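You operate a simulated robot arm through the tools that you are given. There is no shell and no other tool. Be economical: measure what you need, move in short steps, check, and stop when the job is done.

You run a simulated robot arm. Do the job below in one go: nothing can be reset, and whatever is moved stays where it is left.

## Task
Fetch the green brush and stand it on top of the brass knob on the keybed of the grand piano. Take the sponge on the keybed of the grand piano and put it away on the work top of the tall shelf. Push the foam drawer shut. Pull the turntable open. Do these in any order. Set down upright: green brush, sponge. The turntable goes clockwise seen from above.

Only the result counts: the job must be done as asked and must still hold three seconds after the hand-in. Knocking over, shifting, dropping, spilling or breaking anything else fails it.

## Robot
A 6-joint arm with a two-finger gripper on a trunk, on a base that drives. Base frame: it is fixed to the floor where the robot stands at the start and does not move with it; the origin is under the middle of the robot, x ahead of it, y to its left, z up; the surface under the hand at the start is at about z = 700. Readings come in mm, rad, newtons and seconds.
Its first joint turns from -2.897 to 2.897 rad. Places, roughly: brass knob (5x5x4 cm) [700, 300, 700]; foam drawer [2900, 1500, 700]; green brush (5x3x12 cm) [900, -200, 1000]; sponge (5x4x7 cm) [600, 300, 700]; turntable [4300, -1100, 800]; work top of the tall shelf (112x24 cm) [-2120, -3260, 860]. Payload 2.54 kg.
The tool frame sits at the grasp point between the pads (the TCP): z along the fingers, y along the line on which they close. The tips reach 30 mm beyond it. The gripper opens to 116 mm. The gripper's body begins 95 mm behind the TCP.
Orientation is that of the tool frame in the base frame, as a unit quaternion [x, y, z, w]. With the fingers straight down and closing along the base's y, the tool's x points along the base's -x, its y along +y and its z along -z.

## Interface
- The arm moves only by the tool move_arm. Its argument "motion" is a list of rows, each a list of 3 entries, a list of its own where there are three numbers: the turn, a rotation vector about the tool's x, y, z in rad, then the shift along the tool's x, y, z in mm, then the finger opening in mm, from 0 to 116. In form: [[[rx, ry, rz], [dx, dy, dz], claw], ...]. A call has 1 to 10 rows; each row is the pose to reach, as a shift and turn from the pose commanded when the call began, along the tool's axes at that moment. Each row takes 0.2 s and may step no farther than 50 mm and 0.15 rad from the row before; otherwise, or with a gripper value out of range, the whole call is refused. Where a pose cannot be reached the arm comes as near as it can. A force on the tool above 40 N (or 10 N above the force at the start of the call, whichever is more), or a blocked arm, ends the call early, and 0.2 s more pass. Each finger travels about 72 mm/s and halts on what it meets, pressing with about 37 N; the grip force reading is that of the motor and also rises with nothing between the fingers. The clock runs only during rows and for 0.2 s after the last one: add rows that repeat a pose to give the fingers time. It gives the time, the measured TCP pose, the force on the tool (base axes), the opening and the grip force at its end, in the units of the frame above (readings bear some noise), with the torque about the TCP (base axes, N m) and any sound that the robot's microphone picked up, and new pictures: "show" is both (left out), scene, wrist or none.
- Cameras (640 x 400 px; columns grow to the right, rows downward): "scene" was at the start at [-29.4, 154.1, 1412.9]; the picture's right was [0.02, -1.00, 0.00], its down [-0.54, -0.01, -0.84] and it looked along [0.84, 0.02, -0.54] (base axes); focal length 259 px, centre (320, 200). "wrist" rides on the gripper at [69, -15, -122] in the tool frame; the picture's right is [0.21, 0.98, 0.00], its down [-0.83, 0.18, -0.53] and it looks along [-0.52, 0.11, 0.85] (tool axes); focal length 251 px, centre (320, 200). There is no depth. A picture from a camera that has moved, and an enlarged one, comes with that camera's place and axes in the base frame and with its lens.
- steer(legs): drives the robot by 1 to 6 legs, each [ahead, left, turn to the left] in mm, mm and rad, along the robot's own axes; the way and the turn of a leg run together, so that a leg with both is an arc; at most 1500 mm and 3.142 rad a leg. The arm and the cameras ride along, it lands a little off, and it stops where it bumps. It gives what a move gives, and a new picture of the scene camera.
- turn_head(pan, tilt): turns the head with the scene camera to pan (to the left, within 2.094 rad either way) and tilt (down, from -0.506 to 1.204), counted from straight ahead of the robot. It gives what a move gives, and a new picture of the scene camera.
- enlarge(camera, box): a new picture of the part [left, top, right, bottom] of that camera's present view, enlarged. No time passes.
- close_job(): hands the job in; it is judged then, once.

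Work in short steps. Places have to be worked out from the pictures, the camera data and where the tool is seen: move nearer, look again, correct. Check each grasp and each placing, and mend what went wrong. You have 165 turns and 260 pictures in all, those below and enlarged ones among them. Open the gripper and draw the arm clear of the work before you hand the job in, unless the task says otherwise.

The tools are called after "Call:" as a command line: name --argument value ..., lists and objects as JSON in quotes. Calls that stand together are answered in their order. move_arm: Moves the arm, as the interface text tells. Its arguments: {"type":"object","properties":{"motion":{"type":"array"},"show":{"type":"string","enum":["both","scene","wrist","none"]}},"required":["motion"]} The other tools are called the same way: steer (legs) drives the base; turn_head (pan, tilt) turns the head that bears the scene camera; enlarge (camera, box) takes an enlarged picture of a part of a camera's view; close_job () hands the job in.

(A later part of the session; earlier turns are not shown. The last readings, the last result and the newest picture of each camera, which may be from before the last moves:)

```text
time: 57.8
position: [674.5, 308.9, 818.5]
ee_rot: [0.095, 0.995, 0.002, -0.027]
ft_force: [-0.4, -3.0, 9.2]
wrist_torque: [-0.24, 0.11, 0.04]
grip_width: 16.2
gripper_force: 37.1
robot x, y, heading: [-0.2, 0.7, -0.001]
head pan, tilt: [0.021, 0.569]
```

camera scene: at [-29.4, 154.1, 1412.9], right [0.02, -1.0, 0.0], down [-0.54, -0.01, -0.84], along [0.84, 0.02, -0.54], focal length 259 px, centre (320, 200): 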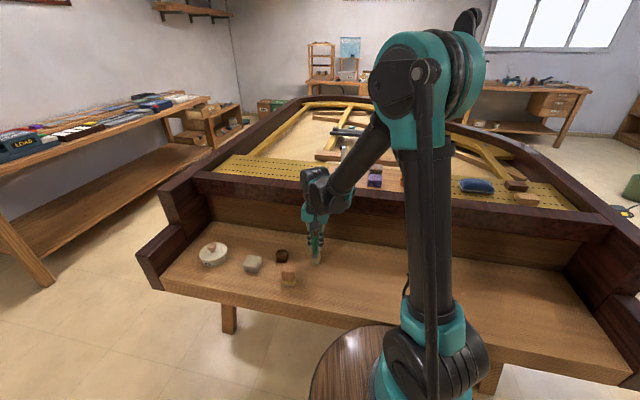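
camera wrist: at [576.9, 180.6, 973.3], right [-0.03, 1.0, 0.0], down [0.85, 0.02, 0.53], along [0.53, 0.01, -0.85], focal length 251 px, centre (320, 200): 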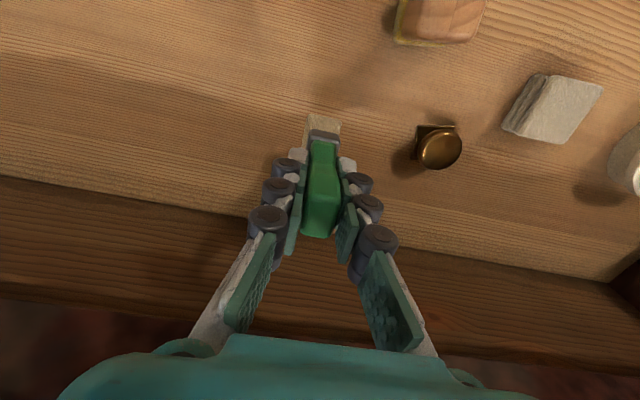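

9 N contact. Ease 0.2 mm and release slightly.

Call:
move_arm --motion '[[[0, 0, 0], [0, 0, -0.2], 5], [[0, 0, 0], [0, 0, -0.2], 16.5], [[0, 0, 0], [0, 0, -0.2], 17.2], [[0, 0, 0], [0, 0, -0.2], 18], [[0, 0, 0], [0, 0, -0.2], 19], [[0, 0, 0], [0, 0, -0.2], 20], [[0, 0, 0], [0, 0, -0.2], 20], [[0, 0, 0], [0, 0, -0.2], 20]]' --show "none"

Call:
enlarge --camera "scene" --box '[260, 215, 308, 275]'

Call:
enlarge --camera "wrist" --box '[270, 90, 370, 240]'

```text
time: 59.6
position: [673.5, 308.6, 818.8]
ee_rot: [0.095, 0.995, 0.002, -0.027]
ft_force: [-0.7, -0.2, 0.1]
wrist_torque: [0.03, -0.03, -0.02]
grip_width: 20.2
gripper_force: 0.0
robot x, y, heading: [-1.3, 1.0, 0.001]
head pan, tilt: [0.021, 0.569]
```

```text
6.67 times, centred on (284, 245) of scene
camera zoom: at [-29.4, 154.2, 1412.9], right [0.02, -1.0, 0.0], down [-0.54, -0.01, -0.84], along [0.84, 0.02, -0.54], focal length 1727 px, centre (560, -100)
```

zoom: 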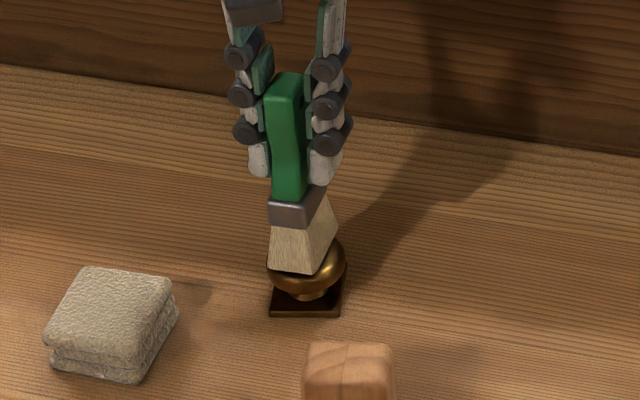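

```text
2.67 times, centred on (320, 165) of wrist
camera zoom: at [610.4, 304.7, 943.7], right [-0.03, 1.0, 0.01], down [0.87, 0.02, 0.49], along [0.49, 0.02, -0.87], focal length 670 px, centre (320, 293)
```

zoom: 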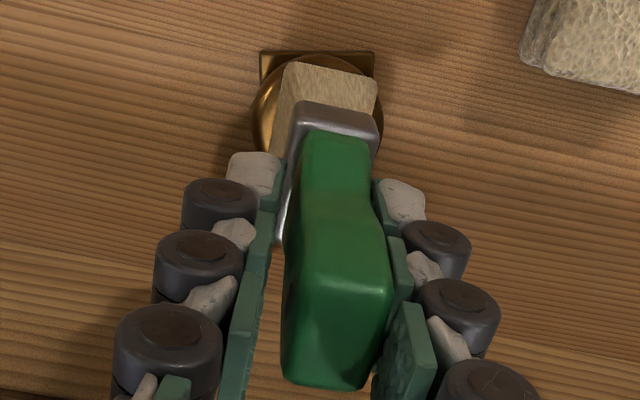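

It leans slightly to +y/+x now. To learn whether it finds its own equilibrium, I open a little further to 28 mm and compare the lean.

Call:
move_arm --motion '[[[0, 0, 0], [0, 0, 0], 22], [[0, 0, 0], [0, 0, 0], 24], [[0, 0, 0], [0, 0, 0], 26], [[0, 0, 0], [0, 0, 0], 28], [[0, 0, 0], [0, 0, 0], 28], [[0, 0, 0], [0, 0, 0], 28]]' --show "none"

Call:
enlarge --camera "scene" --box '[260, 215, 308, 275]'

Call:
enlarge --camera "wrist" --box '[270, 90, 370, 240]'

```text
time: 61.0
position: [673.9, 308.1, 818.9]
ee_rot: [0.094, 0.995, 0.002, -0.027]
ft_force: [0.3, 0.0, 0.2]
wrist_torque: [-0.03, 0.01, 0.02]
grip_width: 28.0
gripper_force: 0.0
robot x, y, heading: [2.1, 1.8, 0.004]
head pan, tilt: [0.021, 0.569]
```

```text
6.67 times, centred on (284, 245) of scene
camera zoom: at [-29.4, 154.2, 1412.9], right [0.02, -1.0, 0.0], down [-0.54, -0.01, -0.84], along [0.84, 0.02, -0.54], focal length 1727 px, centre (560, -100)
```

zoom: 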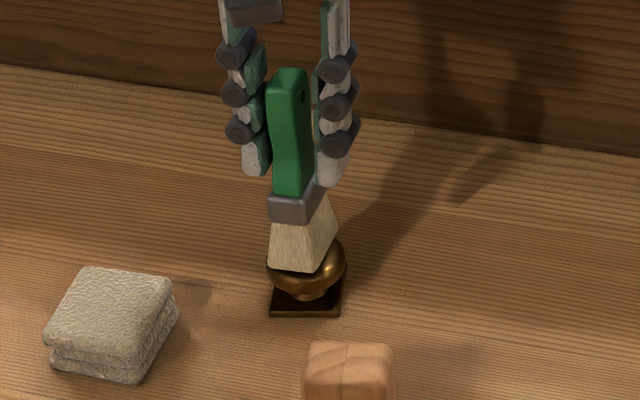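

```text
2.67 times, centred on (320, 165) of wrist
camera zoom: at [610.4, 304.7, 943.7], right [-0.03, 1.0, 0.01], down [0.87, 0.02, 0.49], along [0.49, 0.02, -0.87], focal length 670 px, centre (320, 293)
```

zoom: 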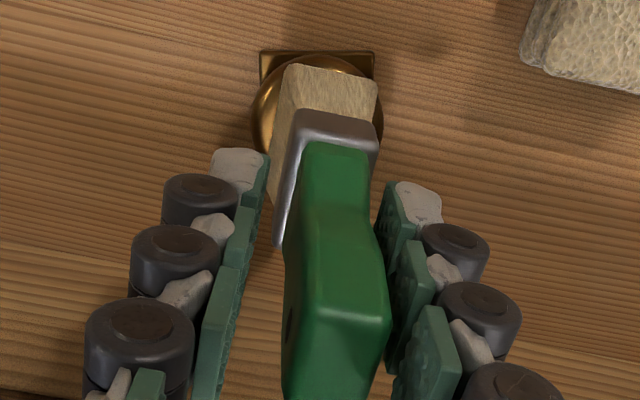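

It no longer touches either pad: it stands free with a slight forward lean. I wait a second to see whether that holds.

Call:
move_arm --motion '[[[0, 0, 0], [0, 0, 0], 28], [[0, 0, 0], [0, 0, 0], 28], [[0, 0, 0], [0, 0, 0], 28], [[0, 0, 0], [0, 0, 0], 28], [[0, 0, 0], [0, 0, 0], 28]]' --show "wrist"

Call:
enlarge --camera "scene" --box '[260, 215, 308, 275]'

```text
time: 62.2
position: [672.8, 309.2, 818.6]
ee_rot: [0.095, 0.995, 0.002, -0.027]
ft_force: [-0.2, -0.5, -0.2]
wrist_torque: [0.05, -0.01, 0.02]
grip_width: 28.1
gripper_force: 0.1
robot x, y, heading: [-1.9, -1.2, -0.003]
head pan, tilt: [0.021, 0.569]
camera wrist: at [610.4, 304.7, 943.7], right [-0.03, 1.0, 0.01], down [0.87, 0.02, 0.49], along [0.49, 0.02, -0.87], focal length 251 px, centre (320, 200)
```

wrist: 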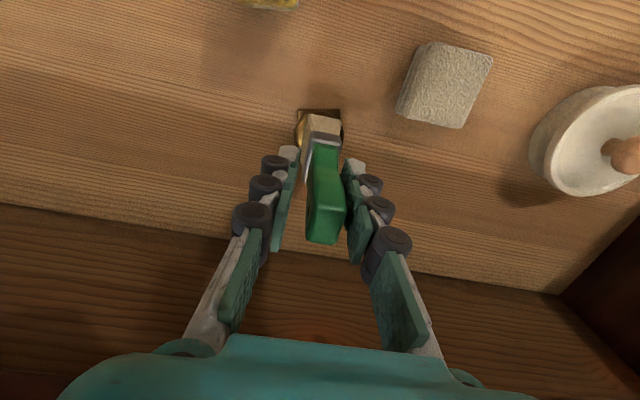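

```text
6.67 times, centred on (284, 245) of scene
camera zoom: at [-29.4, 154.2, 1412.9], right [0.02, -1.0, 0.0], down [-0.54, -0.01, -0.84], along [0.84, 0.02, -0.54], focal length 1727 px, centre (560, -100)
```

zoom: 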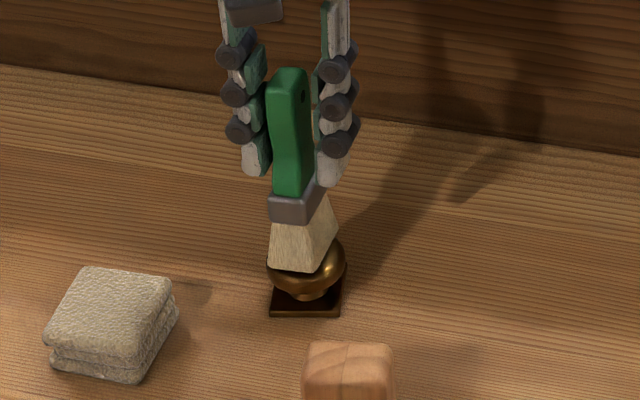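

Static over the last second, but it is near the +y pad. I open further to 44 mm to be sure it's free.

Call:
move_arm --motion '[[[0, 0, 0], [0, 0, 0], 30], [[0, 0, 0], [0, 0, 0], 33], [[0, 0, 0], [0, 0, 0], 38], [[0, 0, 0], [0, 0, 0], 44], [[0, 0, 0], [0, 0, 0], 44], [[0, 0, 0], [0, 0, 0], 44]]' --show "wrist"

Call:
enlarge --camera "scene" --box '[260, 215, 308, 275]'

```text
time: 63.6
position: [673.8, 308.0, 819.1]
ee_rot: [0.095, 0.995, 0.002, -0.027]
ft_force: [-1.2, 0.4, -0.5]
wrist_torque: [-0.01, -0.01, -0.01]
grip_width: 44.0
gripper_force: 0.0
robot x, y, heading: [1.1, 1.3, -0.003]
head pan, tilt: [0.021, 0.569]
camera wrist: at [610.4, 304.7, 943.7], right [-0.03, 1.0, 0.01], down [0.87, 0.02, 0.49], along [0.49, 0.02, -0.87], focal length 251 px, centre (320, 200)
```

wrist: 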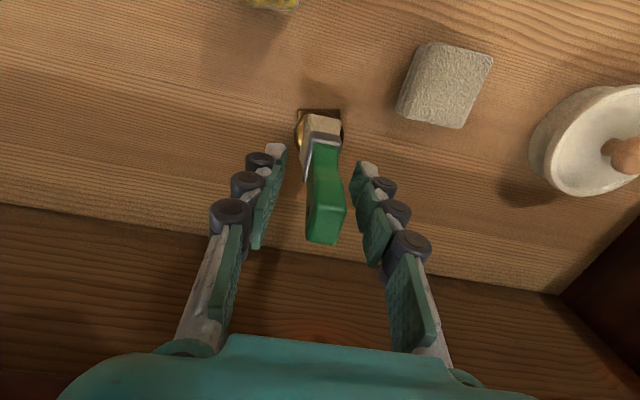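

```text
6.67 times, centred on (284, 245) of scene
camera zoom: at [-29.4, 154.2, 1412.9], right [0.02, -1.0, 0.0], down [-0.54, -0.01, -0.84], along [0.84, 0.02, -0.54], focal length 1727 px, centre (560, -100)
```

zoom: 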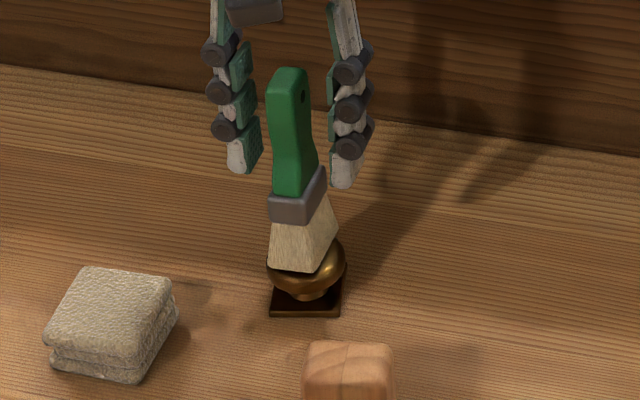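

It stands free and still on the knob. I open wide and rise straight up clear of it, removing the tool's pitch only once clear.

Call:
move_arm --motion '[[[0, 0, 0], [0, 0, 0], 60], [[0, 0, 0], [0, 0, 0], 70], [[0, 0, 0], [1, 0, -20], 70], [[0, 0, 0], [2.2, 0, -40], 70], [[0, 0, 0], [4.4, 0, -80], 70], [[0, 0, 0], [6.6, 0, -120], 70], [[0, 0, 0], [8.8, 0, -160], 70], [[0, -0.055, 0], [20, 0, -190], 70]]' --show "wrist"

Call:
enlarge --camera "scene" --box '[244, 210, 324, 310]'

```text
time: 65.4
position: [665.7, 310.7, 1011.7]
ee_rot: [0.095, 0.995, 0.001, 0.0]
ft_force: [0.4, -0.9, -0.2]
wrist_torque: [0.0, 0.05, 0.0]
grip_width: 69.9
gripper_force: 0.1
robot x, y, heading: [-0.2, 0.9, -0.002]
head pan, tilt: [0.021, 0.569]
camera wrist: at [596.1, 307.4, 1133.3], right [-0.03, 1.0, 0.0], down [0.84, 0.02, 0.53], along [0.53, 0.01, -0.85], focal length 251 px, centre (320, 200)
```

wrist: 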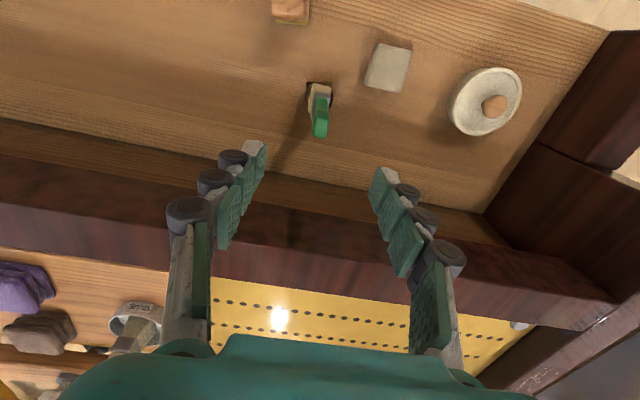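

```text
4.00 times, centred on (284, 260) of scene
camera zoom: at [-29.1, 154.2, 1412.9], right [0.02, -1.0, 0.0], down [-0.54, -0.01, -0.84], along [0.84, 0.02, -0.54], focal length 1036 px, centre (464, -40)
```

zoom: 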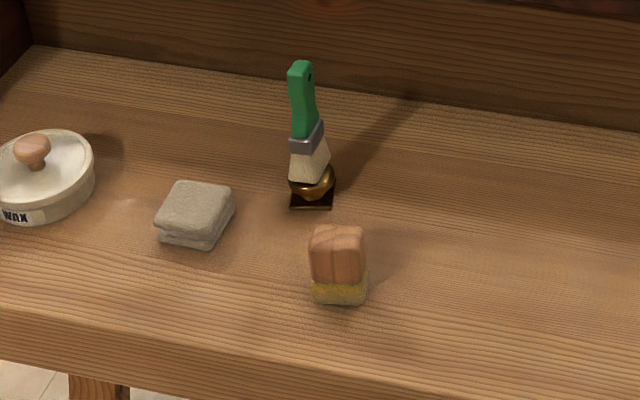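

The brush stands on its own. Next the sponge, at about [569,271], 5 cm along y. I move above it.

Call:
move_arm --motion '[[[0, 0, 0], [30, -19, 0], 90], [[0, 0, -0.05], [60, -38, 0], 90], [[0, 0, -0.09], [88, -58, 0], 90], [[0, 0, -0.09], [88, -58, 50], 90], [[0, 0, -0.09], [88, -58, 100], 90], [[0, 0, -0.09], [88, -58, 140], 90]]' --show "wrist"

Call:
enlarge --camera "wrist" --box '[240, 60, 400, 180]'

```text
time: 66.8
position: [566.3, 267.5, 869.4]
ee_rot: [0.05, 0.999, 0.0, 0.001]
ft_force: [-0.4, 0.0, 0.0]
wrist_torque: [0.05, -0.03, 0.02]
grip_width: 90.0
gripper_force: 0.0
robot x, y, heading: [-0.7, -0.8, 0.004]
head pan, tilt: [0.021, 0.569]
camera wrist: at [496.6, 259.4, 991.1], right [-0.12, 0.99, 0.0], down [0.84, 0.1, 0.53], along [0.53, 0.06, -0.85], focal length 251 px, centre (320, 200)
```

wrist: 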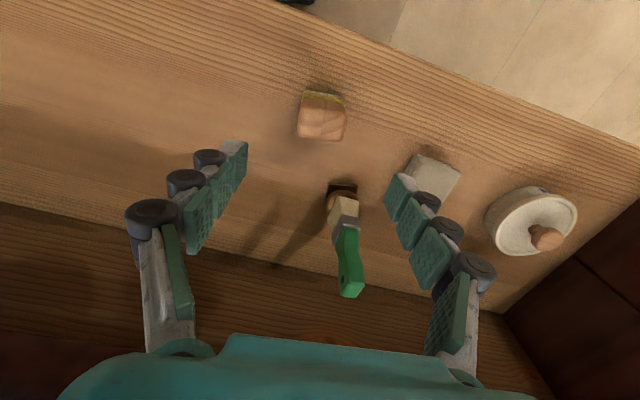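

```text
3.33 times, centred on (320, 120) of wrist
camera zoom: at [496.6, 259.4, 991.1], right [-0.12, 0.99, 0.0], down [0.84, 0.1, 0.53], along [0.53, 0.06, -0.85], focal length 838 px, centre (320, 467)
```

zoom: 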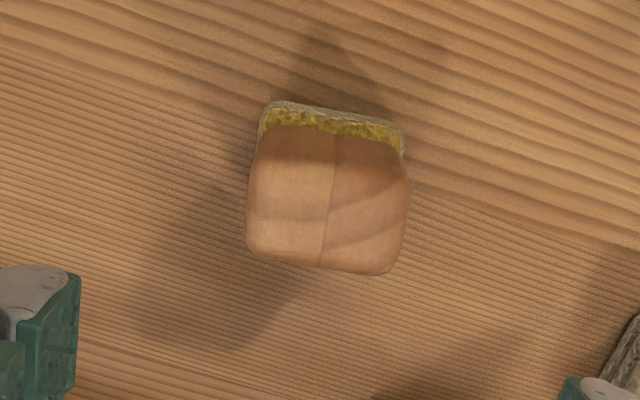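

The sponge top is centred near [555,268], edges along the base axes. I square the yaw and descend to z≈790 for a check.

Call:
move_arm --motion '[[[0, 0, -0.05], [5, 0, 40], 90], [[0, 0, -0.1], [10, 0.5, 78], 90]]' --show "wrist"

```text
time: 67.4
position: [554.1, 270.0, 793.8]
ee_rot: [0.0, 1.0, 0.0, 0.0]
ft_force: [-0.4, -0.7, 1.0]
wrist_torque: [0.03, -0.03, -0.02]
grip_width: 90.0
gripper_force: 0.1
robot x, y, heading: [-3.9, -3.4, -0.001]
head pan, tilt: [0.021, 0.569]
camera wrist: at [486.1, 253.8, 914.4], right [-0.22, 0.98, 0.0], down [0.83, 0.18, 0.53], along [0.52, 0.11, -0.85], focal length 251 px, centre (320, 200)
```

wrist: 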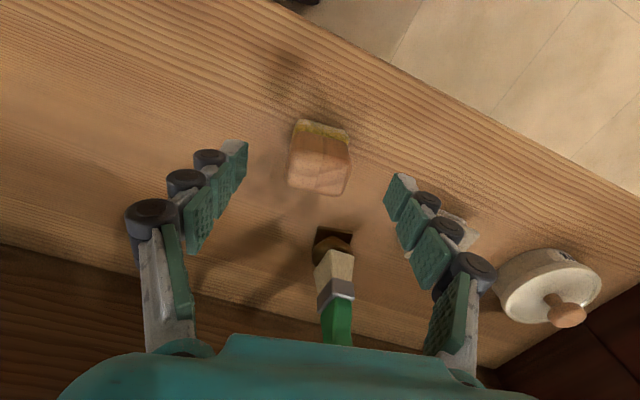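

Aligned. I descend to z≈745 and close on the sponge.

Call:
move_arm --motion '[[[0, 0, 0], [0, 0, 25], 90], [[0, 0, 0], [0, 0, 48], 90], [[0, 0, 0], [0, 0, 48], 60], [[0, 0, 0], [0, 0, 48], 30], [[0, 0, 0], [0, 0, 48], 20], [[0, 0, 0], [0, 0, 48], 20], [[0, 0, 0], [0, 0, 48], 20]]'

```text
time: 69.0
position: [556.1, 271.0, 746.9]
ee_rot: [-0.001, 1.0, -0.001, 0.0]
ft_force: [0.2, -0.5, -0.1]
wrist_torque: [-0.03, 0.0, -0.01]
grip_width: 44.6
gripper_force: 37.0
robot x, y, heading: [1.1, 1.5, 0.003]
head pan, tilt: [0.021, 0.569]
camera scene: at [-29.4, 154.2, 1412.9], right [0.02, -1.0, 0.0], down [-0.54, -0.01, -0.84], along [0.84, 0.02, -0.54], focal length 259 px, centre (320, 200)
camera wrist: at [487.8, 255.0, 867.9], right [-0.21, 0.98, 0.0], down [0.83, 0.18, 0.53], along [0.52, 0.11, -0.85], focal length 251 px, centre (320, 200)
```

scene: 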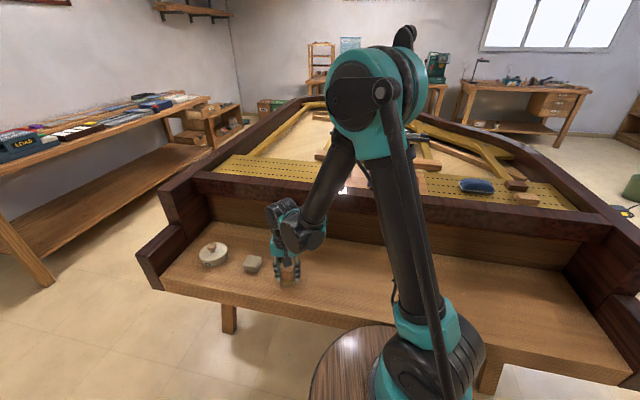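
wrist: 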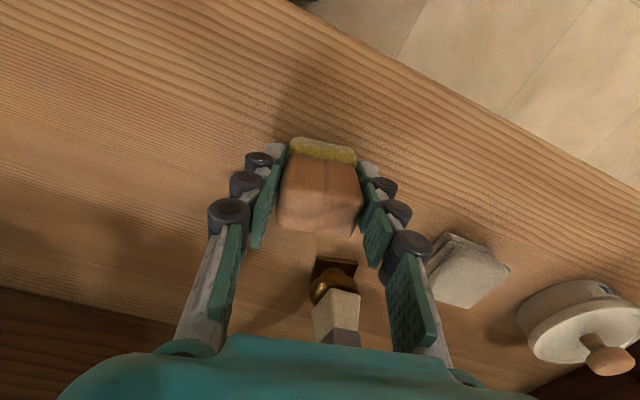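

Sponge held (44.6 mm). I lift straight up, then draw in toward the robot.

Call:
move_arm --motion '[[[0, 0, 0], [0, 0, -30], 20], [[0, 0, 0], [2, 0, -70], 20], [[0, 0, 0], [4, 0, -110], 20], [[0, 0, 0], [6, 0, -155], 20], [[0, 0, 0], [10, 0, -200], 20], [[0, 0, 0], [20, -20, -240], 20], [[0, 0, 0], [50, -50, -260], 20], [[0, 0, 0], [75, -85, -270], 20], [[0, 0, 0], [100, -120, -270], 20], [[0, 0, 0], [110, -160, -270], 20]]'

Call:
enlarge --camera "scene" --box '[244, 210, 324, 310]'

```text
time: 71.2
position: [450.7, 110.6, 1017.0]
ee_rot: [-0.001, 1.0, 0.001, 0.0]
ft_force: [-0.6, 0.2, -0.2]
wrist_torque: [0.01, 0.03, -0.02]
grip_width: 44.5
gripper_force: 37.9
robot x, y, heading: [-0.7, -0.4, -0.003]
head pan, tilt: [0.021, 0.569]
camera scene: at [-29.2, 154.3, 1412.9], right [0.02, -1.0, 0.0], down [-0.54, -0.01, -0.84], along [0.84, 0.02, -0.54], focal length 259 px, centre (320, 200)
camera wrist: at [382.3, 95.4, 1138.1], right [-0.21, 0.98, 0.0], down [0.83, 0.18, 0.53], along [0.52, 0.11, -0.85], focal length 251 px, centre (320, 200)
```

scene: 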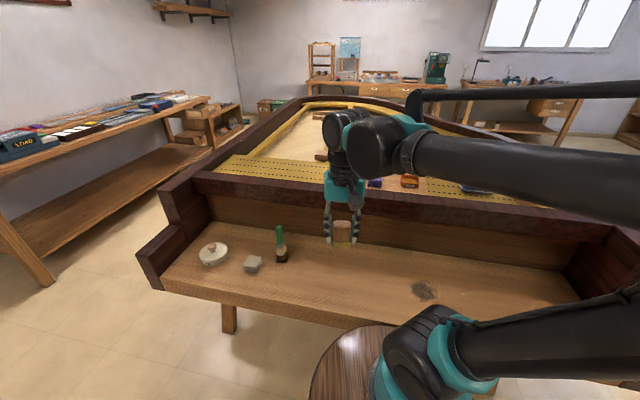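
wrist: 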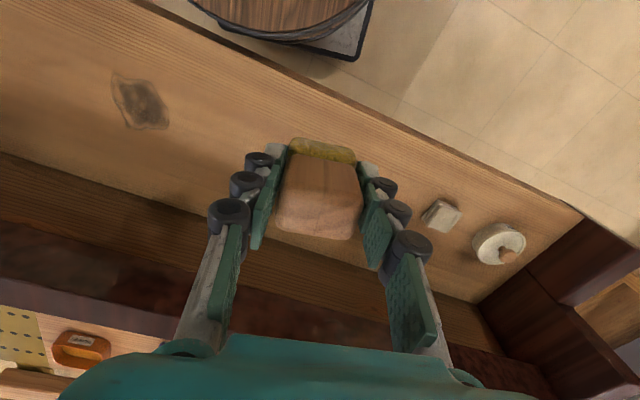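

```text
4.00 times, centred on (284, 260) of scene
camera zoom: at [-29.2, 154.3, 1412.9], right [0.02, -1.0, 0.0], down [-0.54, -0.01, -0.84], along [0.84, 0.02, -0.54], focal length 1036 px, centre (464, -40)
```

zoom: 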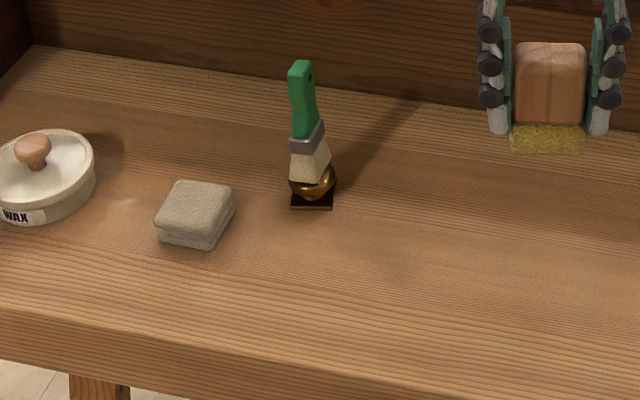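

Brush undisturbed. Before driving, I look toward the shelf (behind right).

Call:
turn_head --pan -2.09 --tilt 0.25

Call:
turn_head --pan -1.2 --tilt 0.35

Call:
turn_head --pan 2.09 --tilt 0.35

```text
time: 73.2
position: [450.8, 111.8, 1015.9]
ee_rot: [0.0, 1.0, 0.0, 0.001]
ft_force: [-0.8, 1.7, -1.0]
wrist_torque: [-0.01, -0.01, 0.03]
grip_width: 44.8
gripper_force: 36.5
robot x, y, heading: [0.9, -3.2, -0.001]
head pan, tilt: [-2.089, 0.25]
camera scene: at [-164.9, 71.0, 1442.3], right [-0.87, 0.49, 0.0], down [0.12, 0.21, -0.97], along [-0.48, -0.84, -0.25], focal length 259 px, centre (320, 200)
```

scene: 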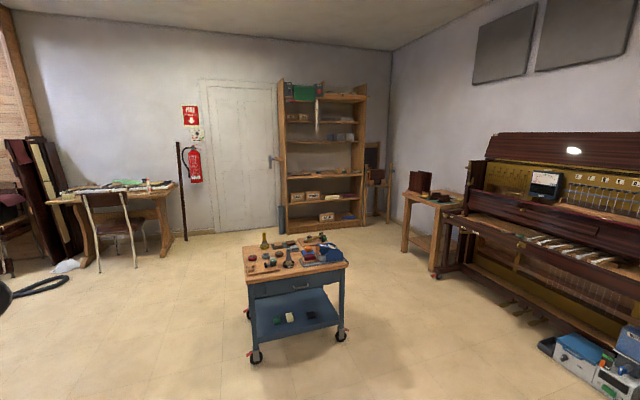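

```text
time: 74.4
position: [450.5, 112.0, 1016.6]
ee_rot: [0.001, 1.0, 0.001, 0.001]
ft_force: [0.5, 0.7, -1.3]
wrist_torque: [0.0, 0.02, 0.0]
grip_width: 44.8
gripper_force: 37.5
robot x, y, heading: [-1.4, -3.0, 0.006]
head pan, tilt: [-1.201, 0.351]
camera scene: at [-85.0, 65.3, 1432.9], right [-0.93, -0.36, 0.0], down [-0.12, 0.32, -0.94], along [0.34, -0.88, -0.34], focal length 259 px, centre (320, 200)
```

scene: 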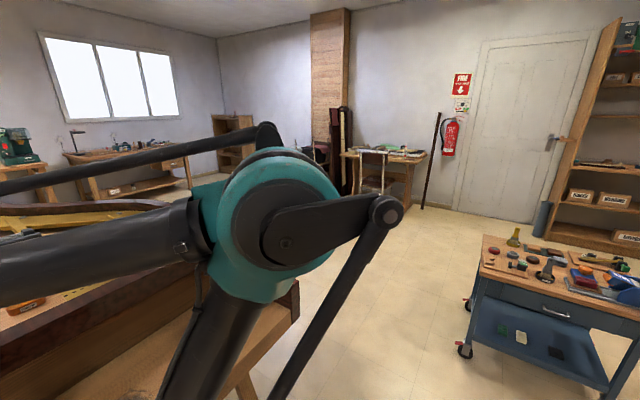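

```text
time: 77.2
position: [450.7, 111.8, 1016.9]
ee_rot: [0.0, 1.0, 0.0, -0.001]
ft_force: [0.2, 0.0, -0.2]
wrist_torque: [0.0, 0.0, 0.02]
grip_width: 44.7
gripper_force: 37.0
robot x, y, heading: [0.0, -2.2, 0.001]
head pan, tilt: [2.089, 0.351]
camera scene: at [-164.7, 233.1, 1432.9], right [0.87, 0.5, 0.0], down [0.17, -0.3, -0.94], along [-0.47, 0.82, -0.34], focal length 259 px, centre (320, 200)
```

scene: 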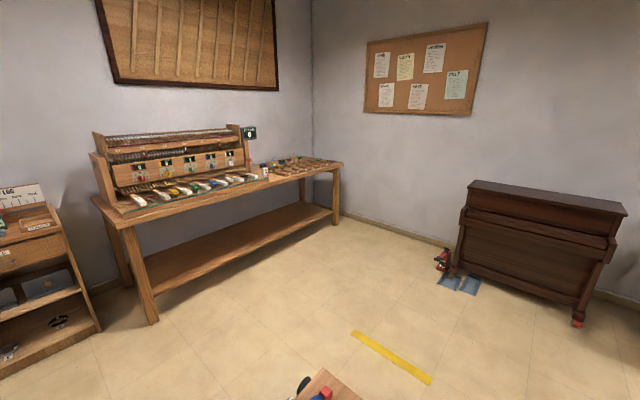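

The shelf stands along the far wall facing +y; the cart lies at x −0.45…−1.2 m, y −1.2…−1.8 m. I'll go between the cart and the organ: back off, turn right, then sideways.

Call:
turn_head --pan 0 --tilt 0.45

Call:
steer --legs '[[-400, 0, 0], [0, 0, -1.571], [0, -1220, 0]]'

```text
time: 79.2
position: [450.0, 112.5, 1016.1]
ee_rot: [0.0, 1.0, 0.0, 0.0]
ft_force: [0.8, -0.6, -0.1]
wrist_torque: [-0.01, 0.03, -0.01]
grip_width: 44.8
gripper_force: 36.6
robot x, y, heading: [-1.5, -1.8, 0.002]
head pan, tilt: [0.0, 0.45]
camera scene: at [-26.7, 152.2, 1423.7], right [0.0, -1.0, 0.0], down [-0.44, 0.0, -0.9], along [0.9, 0.0, -0.44], focal length 259 px, centre (320, 200)
```

scene: 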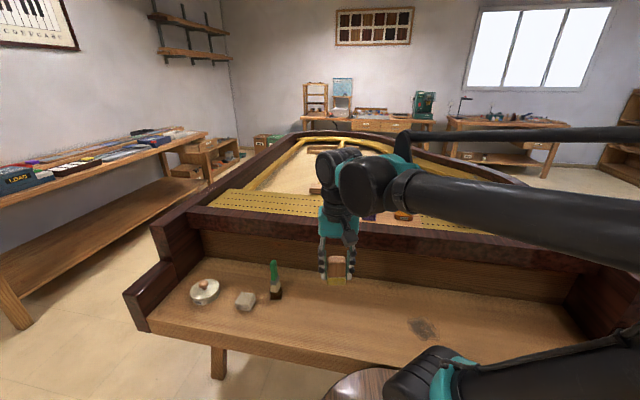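

```text
time: 82.6
position: [76.0, 40.8, 1016.9]
ee_rot: [0.075, 0.997, 0.0, -0.001]
ft_force: [0.4, 0.3, 0.5]
wrist_torque: [0.0, -0.04, -0.02]
grip_width: 44.7
gripper_force: 37.0
robot x, y, heading: [-389.2, -1.1, -0.147]
head pan, tilt: [0.0, 0.45]
stopped in leg 2: the robot was blocked; the commanded pose is now the measured one
camera scene: at [-391.2, 152.6, 1423.6], right [-0.15, -0.99, 0.0], down [-0.43, 0.07, -0.9], along [0.89, -0.13, -0.44], focal length 259 px, centre (320, 200)
```

scene: 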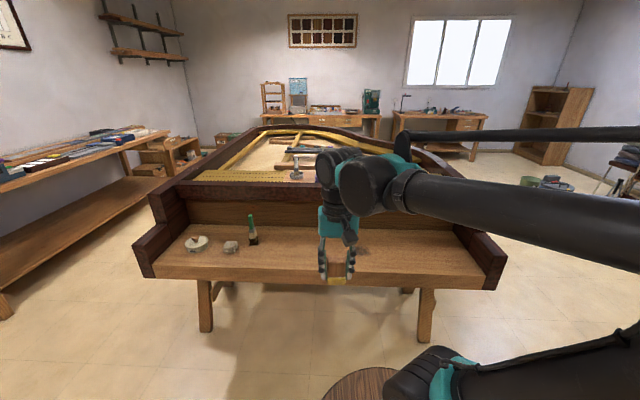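

The turn was blocked after 0.15 rad. I look to the left rear, where a corner of something was visible, and to the right.

Call:
turn_head --pan 2.09 --tilt 0.9

Call:
turn_head --pan -2.09 --tilt 0.9

Call:
turn_head --pan -1.2 --tilt 0.6

```text
time: 84.6
position: [75.0, 40.3, 1016.7]
ee_rot: [0.075, 0.997, 0.0, 0.0]
ft_force: [-0.9, 0.5, -0.8]
wrist_torque: [-0.02, -0.02, 0.02]
grip_width: 44.7
gripper_force: 36.7
robot x, y, heading: [-388.5, -0.2, -0.15]
head pan, tilt: [2.089, 0.901]
camera scene: at [-509.1, 237.1, 1385.3], right [0.93, 0.36, 0.0], down [0.28, -0.73, -0.62], along [-0.22, 0.58, -0.78], focal length 259 px, centre (320, 200)
```

scene: 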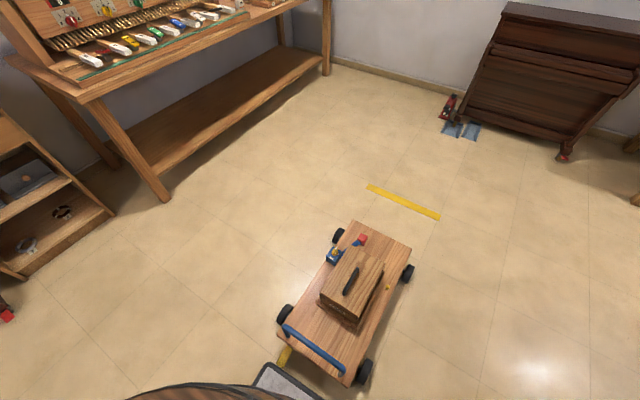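

```text
time: 88.0
position: [73.8, 40.5, 1016.7]
ee_rot: [0.075, 0.997, 0.0, 0.0]
ft_force: [0.1, 1.1, -0.9]
wrist_torque: [-0.02, -0.04, 0.02]
grip_width: 44.7
gripper_force: 36.8
robot x, y, heading: [-388.2, 1.5, -0.154]
head pan, tilt: [-2.089, 0.901]
camera scene: at [-528.8, 107.4, 1385.3], right [-0.78, 0.62, 0.0], down [0.49, 0.61, -0.62], along [-0.39, -0.49, -0.78], focal length 259 px, centre (320, 200)
```

scene: 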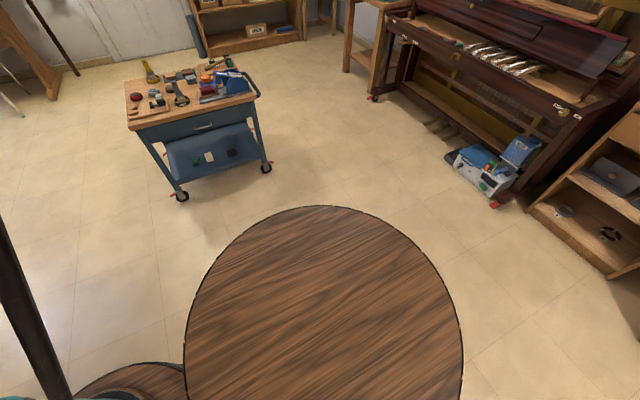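

```text
time: 89.1
position: [75.0, 41.0, 1017.3]
ee_rot: [0.075, 0.997, 0.0, 0.0]
ft_force: [1.2, -0.2, -0.3]
wrist_torque: [-0.01, -0.03, 0.0]
grip_width: 44.7
gripper_force: 36.8
robot x, y, heading: [-388.1, -3.5, -0.149]
head pan, tilt: [-1.201, 0.6]
camera scene: at [-462.8, 80.3, 1410.1], right [-0.98, -0.22, 0.0], down [-0.12, 0.55, -0.82], along [0.18, -0.81, -0.57], focal length 259 px, centre (320, 200)
```

scene: 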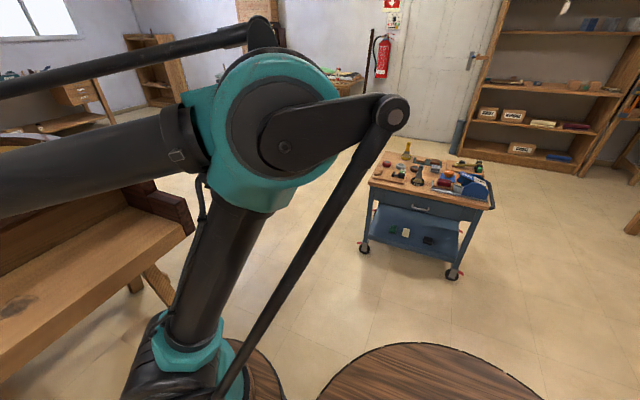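

My rear-left base corner met a small wagon (near [-600,350]). It doesn't look displaced. I slide right, away from it, then turn with more room.

Call:
steer --legs '[[0, -350, 0]]'

Call:
turn_head --pan 2.09 --tilt 0.9

```text
time: 91.4
position: [23.6, -301.9, 1016.7]
ee_rot: [0.074, 0.997, 0.0, -0.001]
ft_force: [0.3, -0.3, -1.2]
wrist_torque: [0.01, 0.01, 0.01]
grip_width: 44.9
gripper_force: 36.7
robot x, y, heading: [-439.4, -347.6, -0.146]
head pan, tilt: [-1.201, 0.6]
camera scene: at [-514.7, -263.6, 1410.1], right [-0.98, -0.22, 0.0], down [-0.12, 0.55, -0.83], along [0.18, -0.81, -0.56], focal length 259 px, centre (320, 200)
```

scene: 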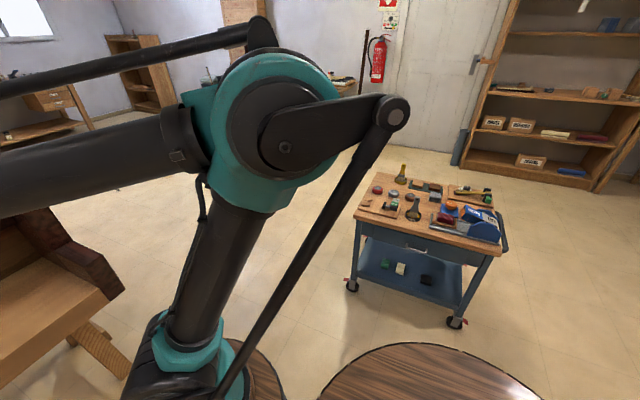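

```text
time: 94.2
position: [23.4, -302.0, 1017.3]
ee_rot: [0.074, 0.997, 0.001, 0.001]
ft_force: [0.1, 0.2, -1.1]
wrist_torque: [-0.02, 0.0, 0.03]
grip_width: 44.7
gripper_force: 37.4
robot x, y, heading: [-439.2, -347.5, -0.149]
head pan, tilt: [2.089, 0.901]
camera scene: at [-561.3, -106.9, 1385.3], right [0.93, 0.36, 0.0], down [0.28, -0.73, -0.62], along [-0.22, 0.58, -0.78], focal length 259 px, centre (320, 200)
```

scene: 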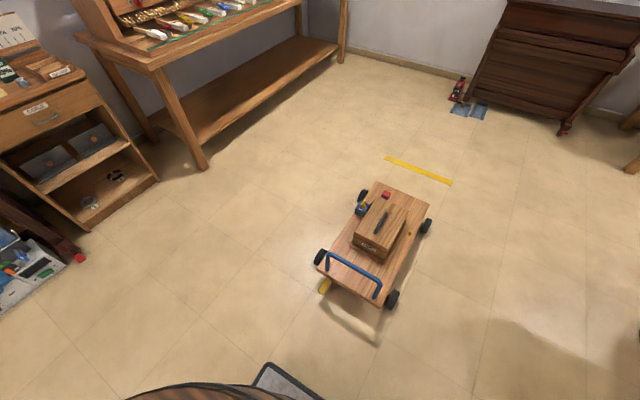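

Clear of the wagon. Now the turn right, then sideways toward the corridor.

Call:
turn_head --pan -0.6 --tilt 0.6

Call:
steer --legs '[[0, 0, -1.42], [0, -1130, 0]]'

```text
time: 96.6
position: [23.2, -301.7, 1016.2]
ee_rot: [0.074, 0.997, 0.0, 0.0]
ft_force: [-0.1, 1.0, -0.2]
wrist_torque: [0.03, 0.05, -0.01]
grip_width: 44.6
gripper_force: 36.4
robot x, y, heading: [-436.6, -347.0, -0.149]
head pan, tilt: [-0.6, 0.6]
camera scene: at [-469.3, -237.5, 1410.1], right [-0.68, -0.73, 0.0], down [-0.41, 0.38, -0.83], along [0.6, -0.56, -0.56], focal length 259 px, centre (320, 200)
```

scene: 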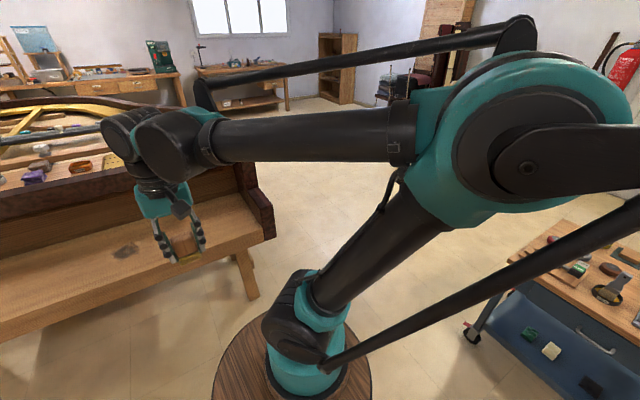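

```text
time: 105.9
position: [-1457.0, -835.5, 1017.7]
ee_rot: [0.69, 0.724, 0.0, 0.0]
ft_force: [-0.5, -0.4, -0.1]
wrist_torque: [0.01, 0.0, -0.02]
grip_width: 44.9
gripper_force: 36.8
robot x, y, heading: [-1590.0, -389.4, -1.522]
head pan, tilt: [-0.6, 0.6]
camera scene: at [-1490.2, -337.5, 1410.1], right [-0.85, 0.53, 0.0], down [0.3, 0.48, -0.83], along [-0.43, -0.7, -0.56], focal length 259 px, centre (320, 200)
```

scene: 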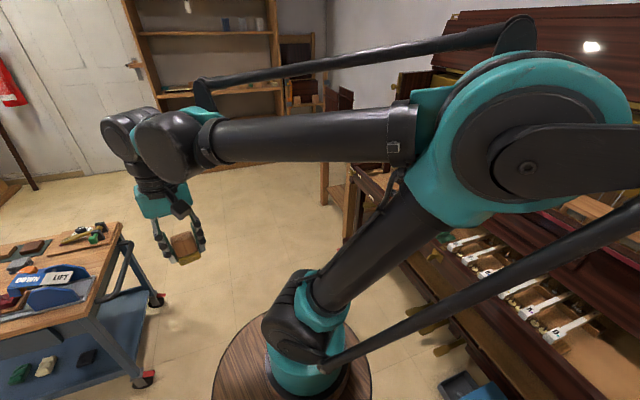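

In the corridor. I straighten and drive ahead 1.5 m past the cart.

Call:
steer --legs '[[0, 0, -0.049], [1500, -40, 0]]'

Call:
turn_head --pan -0.3 --tilt 0.35

```text
refused: leg 2 is longer than a leg can be; nothing moved
```

```text
time: 106.7
position: [-1456.6, -836.6, 1016.4]
ee_rot: [0.69, 0.724, 0.0, 0.0]
ft_force: [0.2, 1.2, -1.0]
wrist_torque: [-0.02, 0.03, 0.0]
grip_width: 44.7
gripper_force: 37.4
robot x, y, heading: [-1591.2, -392.3, -1.523]
head pan, tilt: [-0.3, 0.351]
camera scene: at [-1467.1, -352.4, 1432.8], right [-0.97, 0.25, 0.0], down [0.09, 0.33, -0.94], along [-0.24, -0.91, -0.34], focal length 259 px, centre (320, 200)
```

scene: 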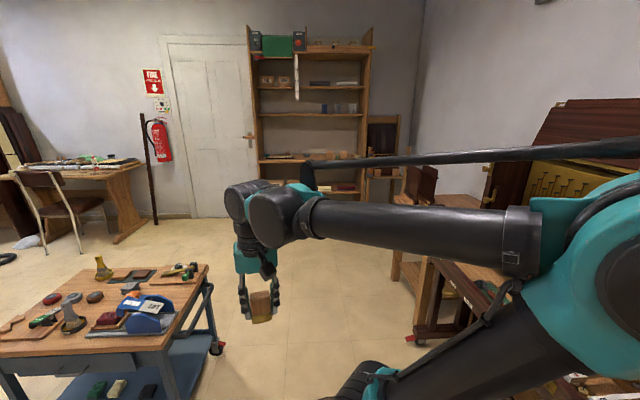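

The leg was too long; I drive 1400 mm instead.

Call:
steer --legs '[[0, 0, -0.049], [1400, -50, 0]]'

```text
time: 114.1
position: [-1491.2, -2242.4, 1016.3]
ee_rot: [0.695, 0.719, 0.0, 0.0]
ft_force: [-0.1, -0.3, -1.1]
wrist_torque: [0.01, 0.01, -0.01]
grip_width: 44.7
gripper_force: 36.8
robot x, y, heading: [-1617.2, -1795.6, -1.539]
head pan, tilt: [-0.3, 0.351]
camera scene: at [-1495.0, -1758.4, 1432.9], right [-0.96, 0.26, 0.0], down [0.09, 0.33, -0.94], along [-0.25, -0.91, -0.34], focal length 259 px, centre (320, 200)
```

scene: 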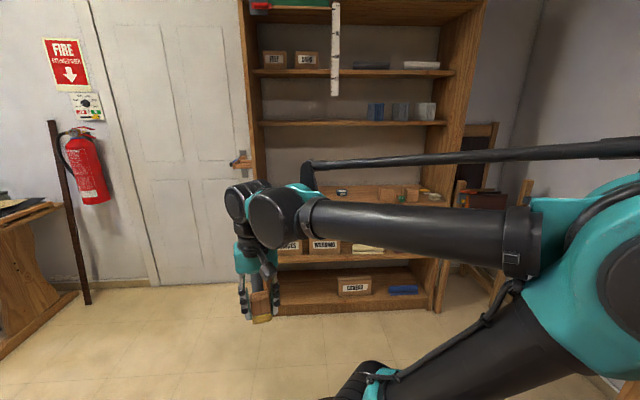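

The z=860 board is the one at row ~195. I enlarge it to see what stands there.

Call:
enlarge --camera "scene" --box '[240, 110, 480, 320]'

```text
1.90 times, centred on (360, 215) of scene
camera zoom: at [-1495.0, -1758.4, 1432.9], right [-0.96, 0.26, 0.0], down [0.09, 0.33, -0.94], along [-0.25, -0.91, -0.34], focal length 493 px, centre (244, 171)
```

zoom: 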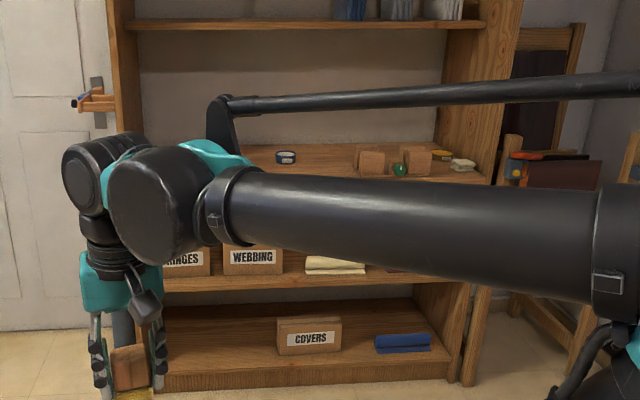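

Free space is hidden by the forearm. I lower the hand 250 mm here (open floor below) to clear the view and point the head at the board.

Call:
move_arm --motion '[[[0, 0, 0], [0, 0, 50], 20], [[0, 0, 0], [0, 0, 100], 20], [[0, 0, 0], [0, 0, 150], 20], [[0, 0, 0], [0, 0, 200], 20], [[0, 0, 0], [0, 0, 250], 20]]' --show "none"

Call:
turn_head --pan -0.3 --tilt 0.35

Call:
enlarge --camera "scene" --box '[250, 150, 470, 240]'

```text
time: 115.3
position: [-1492.6, -2242.5, 764.2]
ee_rot: [0.696, 0.719, 0.0, 0.0]
ft_force: [-1.0, 0.2, -0.4]
wrist_torque: [-0.05, -0.04, -0.01]
grip_width: 44.6
gripper_force: 36.7
robot x, y, heading: [-1617.8, -1793.0, -1.538]
head pan, tilt: [-0.3, 0.351]
```

```text
time: 115.9
position: [-1491.6, -2242.7, 763.5]
ee_rot: [0.696, 0.718, 0.0, 0.0]
ft_force: [0.0, -0.8, -1.5]
wrist_torque: [-0.01, -0.03, 0.03]
grip_width: 44.8
gripper_force: 36.9
robot x, y, heading: [-1615.4, -1796.0, -1.538]
head pan, tilt: [-0.3, 0.351]
camera scene: at [-1495.0, -1758.4, 1432.9], right [-0.96, 0.26, 0.0], down [0.09, 0.33, -0.94], along [-0.25, -0.91, -0.34], focal length 259 px, centre (320, 200)
```

scene: 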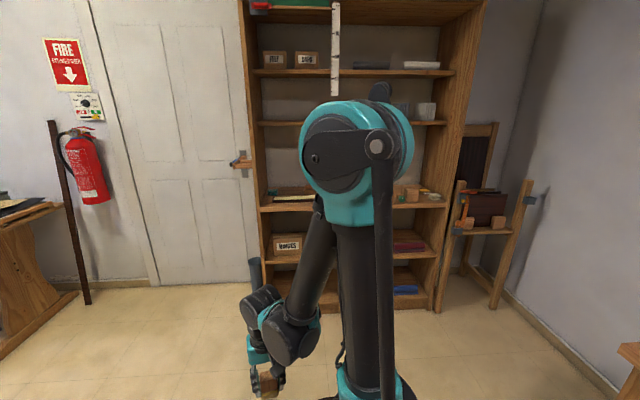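

```text
2.91 times, centred on (360, 195) of scene
camera zoom: at [-1495.0, -1758.4, 1432.9], right [-0.96, 0.26, 0.0], down [0.09, 0.33, -0.94], along [-0.25, -0.91, -0.34], focal length 754 px, centre (204, 214)
```

zoom: 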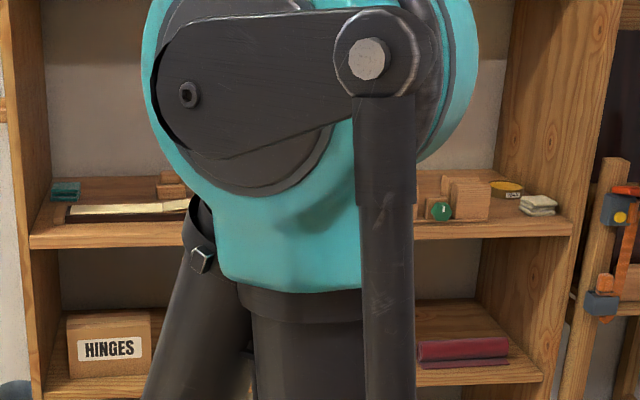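

The board is turned about 11°; its front middle is near [-2100,-3146]. Free room: the front middle. I turn to face it squarely and drive up, stopping short.

Call:
steer --legs '[[0, 0, -0.229], [600, -269, 0]]'

```text
time: 120.3
position: [-1993.0, -2782.7, 763.4]
ee_rot: [0.777, 0.629, -0.001, 0.0]
ft_force: [-0.6, 0.0, -0.7]
wrist_torque: [-0.03, -0.04, 0.0]
grip_width: 44.8
gripper_force: 37.1
robot x, y, heading: [-2005.8, -2322.5, -1.783]
head pan, tilt: [-0.3, 0.351]
camera scene: at [-1879.4, -2309.9, 1432.9], right [-0.87, 0.49, 0.0], down [0.17, 0.3, -0.94], along [-0.46, -0.82, -0.34], focal length 259 px, centre (320, 200)
```

scene: 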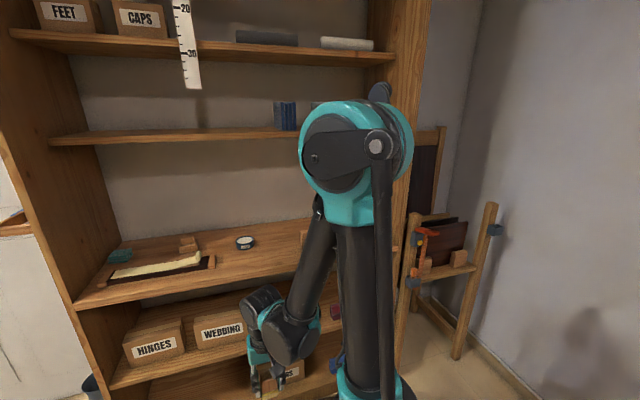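

Good view: the tape roll is at the back, a tray at left; the front middle is free around [-2116,-3185]. I raise the hand to z≈1010 first.

Call:
move_arm --motion '[[[0, 0, 0], [0, 0, -50], 20], [[0, 0, 0], [0, 0, -100], 20], [[0, 0, 0], [0, 0, -150], 20], [[0, 0, 0], [0, 0, -200], 20], [[0, 0, 0], [0, 0, -240], 20]]'

```text
time: 121.5
position: [-1992.4, -2780.8, 1006.7]
ee_rot: [0.777, 0.629, 0.0, 0.0]
ft_force: [0.0, 0.5, -1.0]
wrist_torque: [-0.02, -0.02, 0.02]
grip_width: 44.7
gripper_force: 37.2
robot x, y, heading: [-2010.2, -2317.4, -1.783]
head pan, tilt: [-0.3, 0.351]
camera scene: at [-1879.5, -2309.9, 1432.9], right [-0.87, 0.49, 0.0], down [0.17, 0.3, -0.94], along [-0.46, -0.82, -0.34], focal length 259 px, centre (320, 200)
camera wrist: at [-1991.5, -2711.6, 1127.0], right [1.0, 0.01, 0.0], down [0.01, -0.85, 0.53], along [0.0, -0.53, -0.85], focal length 251 px, centre (320, 200)
```

scene: 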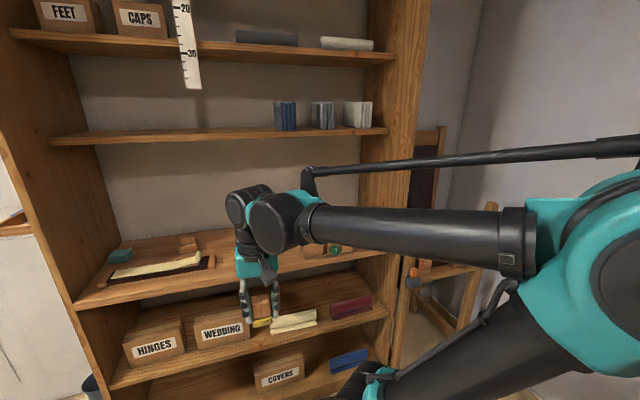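
wrist: 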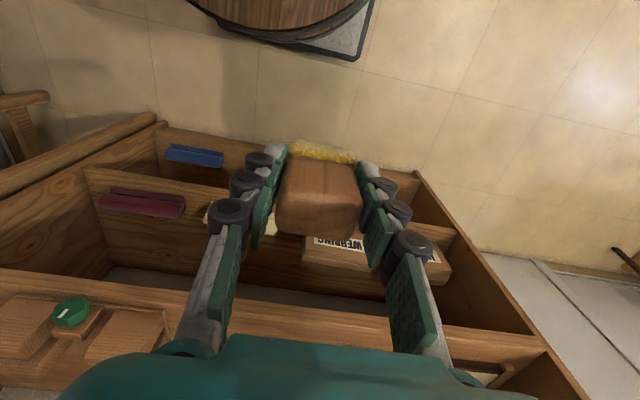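

The board's front edge runs through about [-2100,-3092]; the target is ~80 mm inside it. I drive 250 mm nearer.

Call:
steer --legs '[[250, -39, 0]]'

Call:
enlarge --camera "wrist" --box '[0, 0, 640, 400]'

```text
time: 123.4
position: [-2089.0, -3022.1, 1004.9]
ee_rot: [0.781, 0.625, 0.0, 0.0]
ft_force: [-0.5, -0.4, -0.5]
wrist_torque: [0.01, -0.03, -0.01]
grip_width: 44.6
gripper_force: 37.7
robot x, y, heading: [-2104.3, -2556.9, -1.792]
head pan, tilt: [-0.3, 0.351]
camera scene: at [-1973.0, -2551.5, 1432.9], right [-0.87, 0.5, 0.0], down [0.17, 0.3, -0.94], along [-0.47, -0.81, -0.34], focal length 259 px, centre (320, 200)
```

scene: 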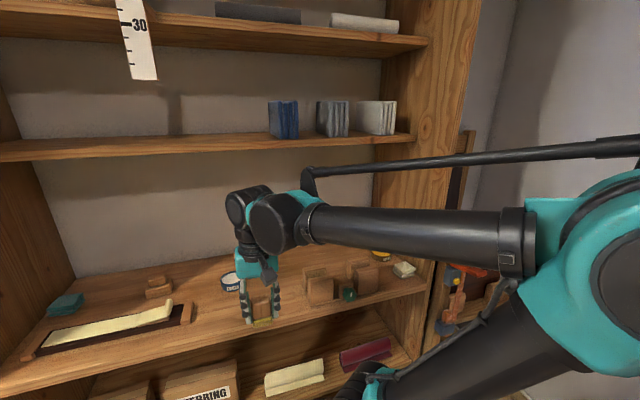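

```text
1.00 times, centred on (320, 200) of wrist (not enlarged: the box is as wide or as high as the picture)
camera zoom: at [-2089.0, -2952.2, 1126.3], right [1.0, 0.0, 0.0], down [0.0, -0.85, 0.53], along [0.0, -0.53, -0.85], focal length 251 px, centre (320, 200)
```

zoom: 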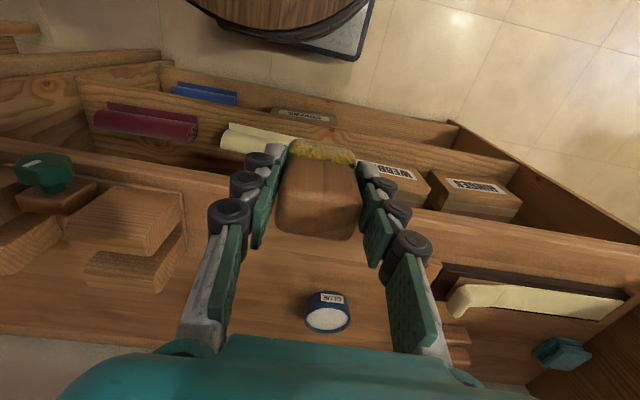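

Free area spans x −2240…−1900 and about 180 mm deep from the front edge. I move over [-2085,-3183] and lower to just above the board.

Call:
move_arm --motion '[[[0, 0, 0], [-39, 10, 0], 20], [[0, 0, 0], [-78, 20, 0], 20], [[0, 0, 0], [-117, 30, 0], 20], [[0, 0, 0], [-156, 39, 0], 20], [[0, 0, 0], [-156, 39, 40], 20], [[0, 0, 0], [-156, 39, 75], 20]]'

```text
time: 124.8
position: [-2086.2, -3187.3, 933.3]
ee_rot: [0.78, 0.625, 0.0, 0.0]
ft_force: [-0.1, 0.7, -0.4]
wrist_torque: [-0.06, -0.02, 0.02]
grip_width: 44.7
gripper_force: 36.9
robot x, y, heading: [-2099.7, -2560.3, -1.787]
head pan, tilt: [-0.3, 0.351]
camera scene: at [-1973.0, -2551.5, 1432.9], right [-0.87, 0.5, 0.0], down [0.17, 0.3, -0.94], along [-0.47, -0.81, -0.34], focal length 259 px, centre (320, 200)
camera wrist: at [-2084.8, -3116.4, 1054.9], right [1.0, 0.0, 0.0], down [0.0, -0.85, 0.53], along [0.0, -0.53, -0.85], focal length 251 px, centre (320, 200)
```

scene: 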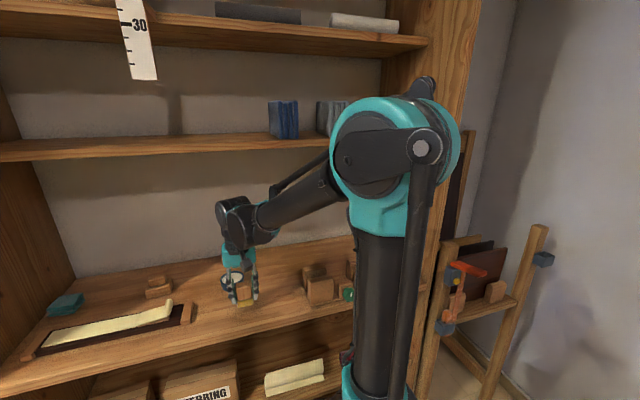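
wrist: 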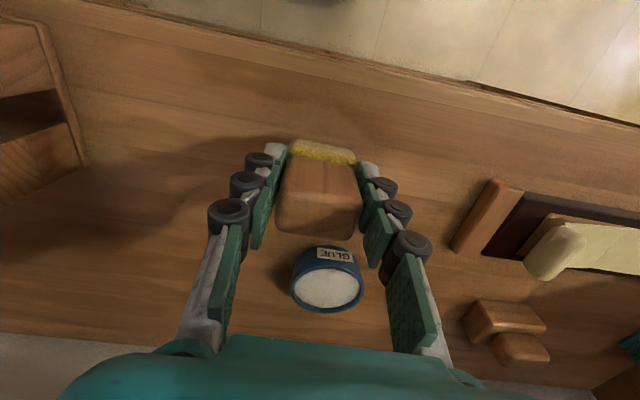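

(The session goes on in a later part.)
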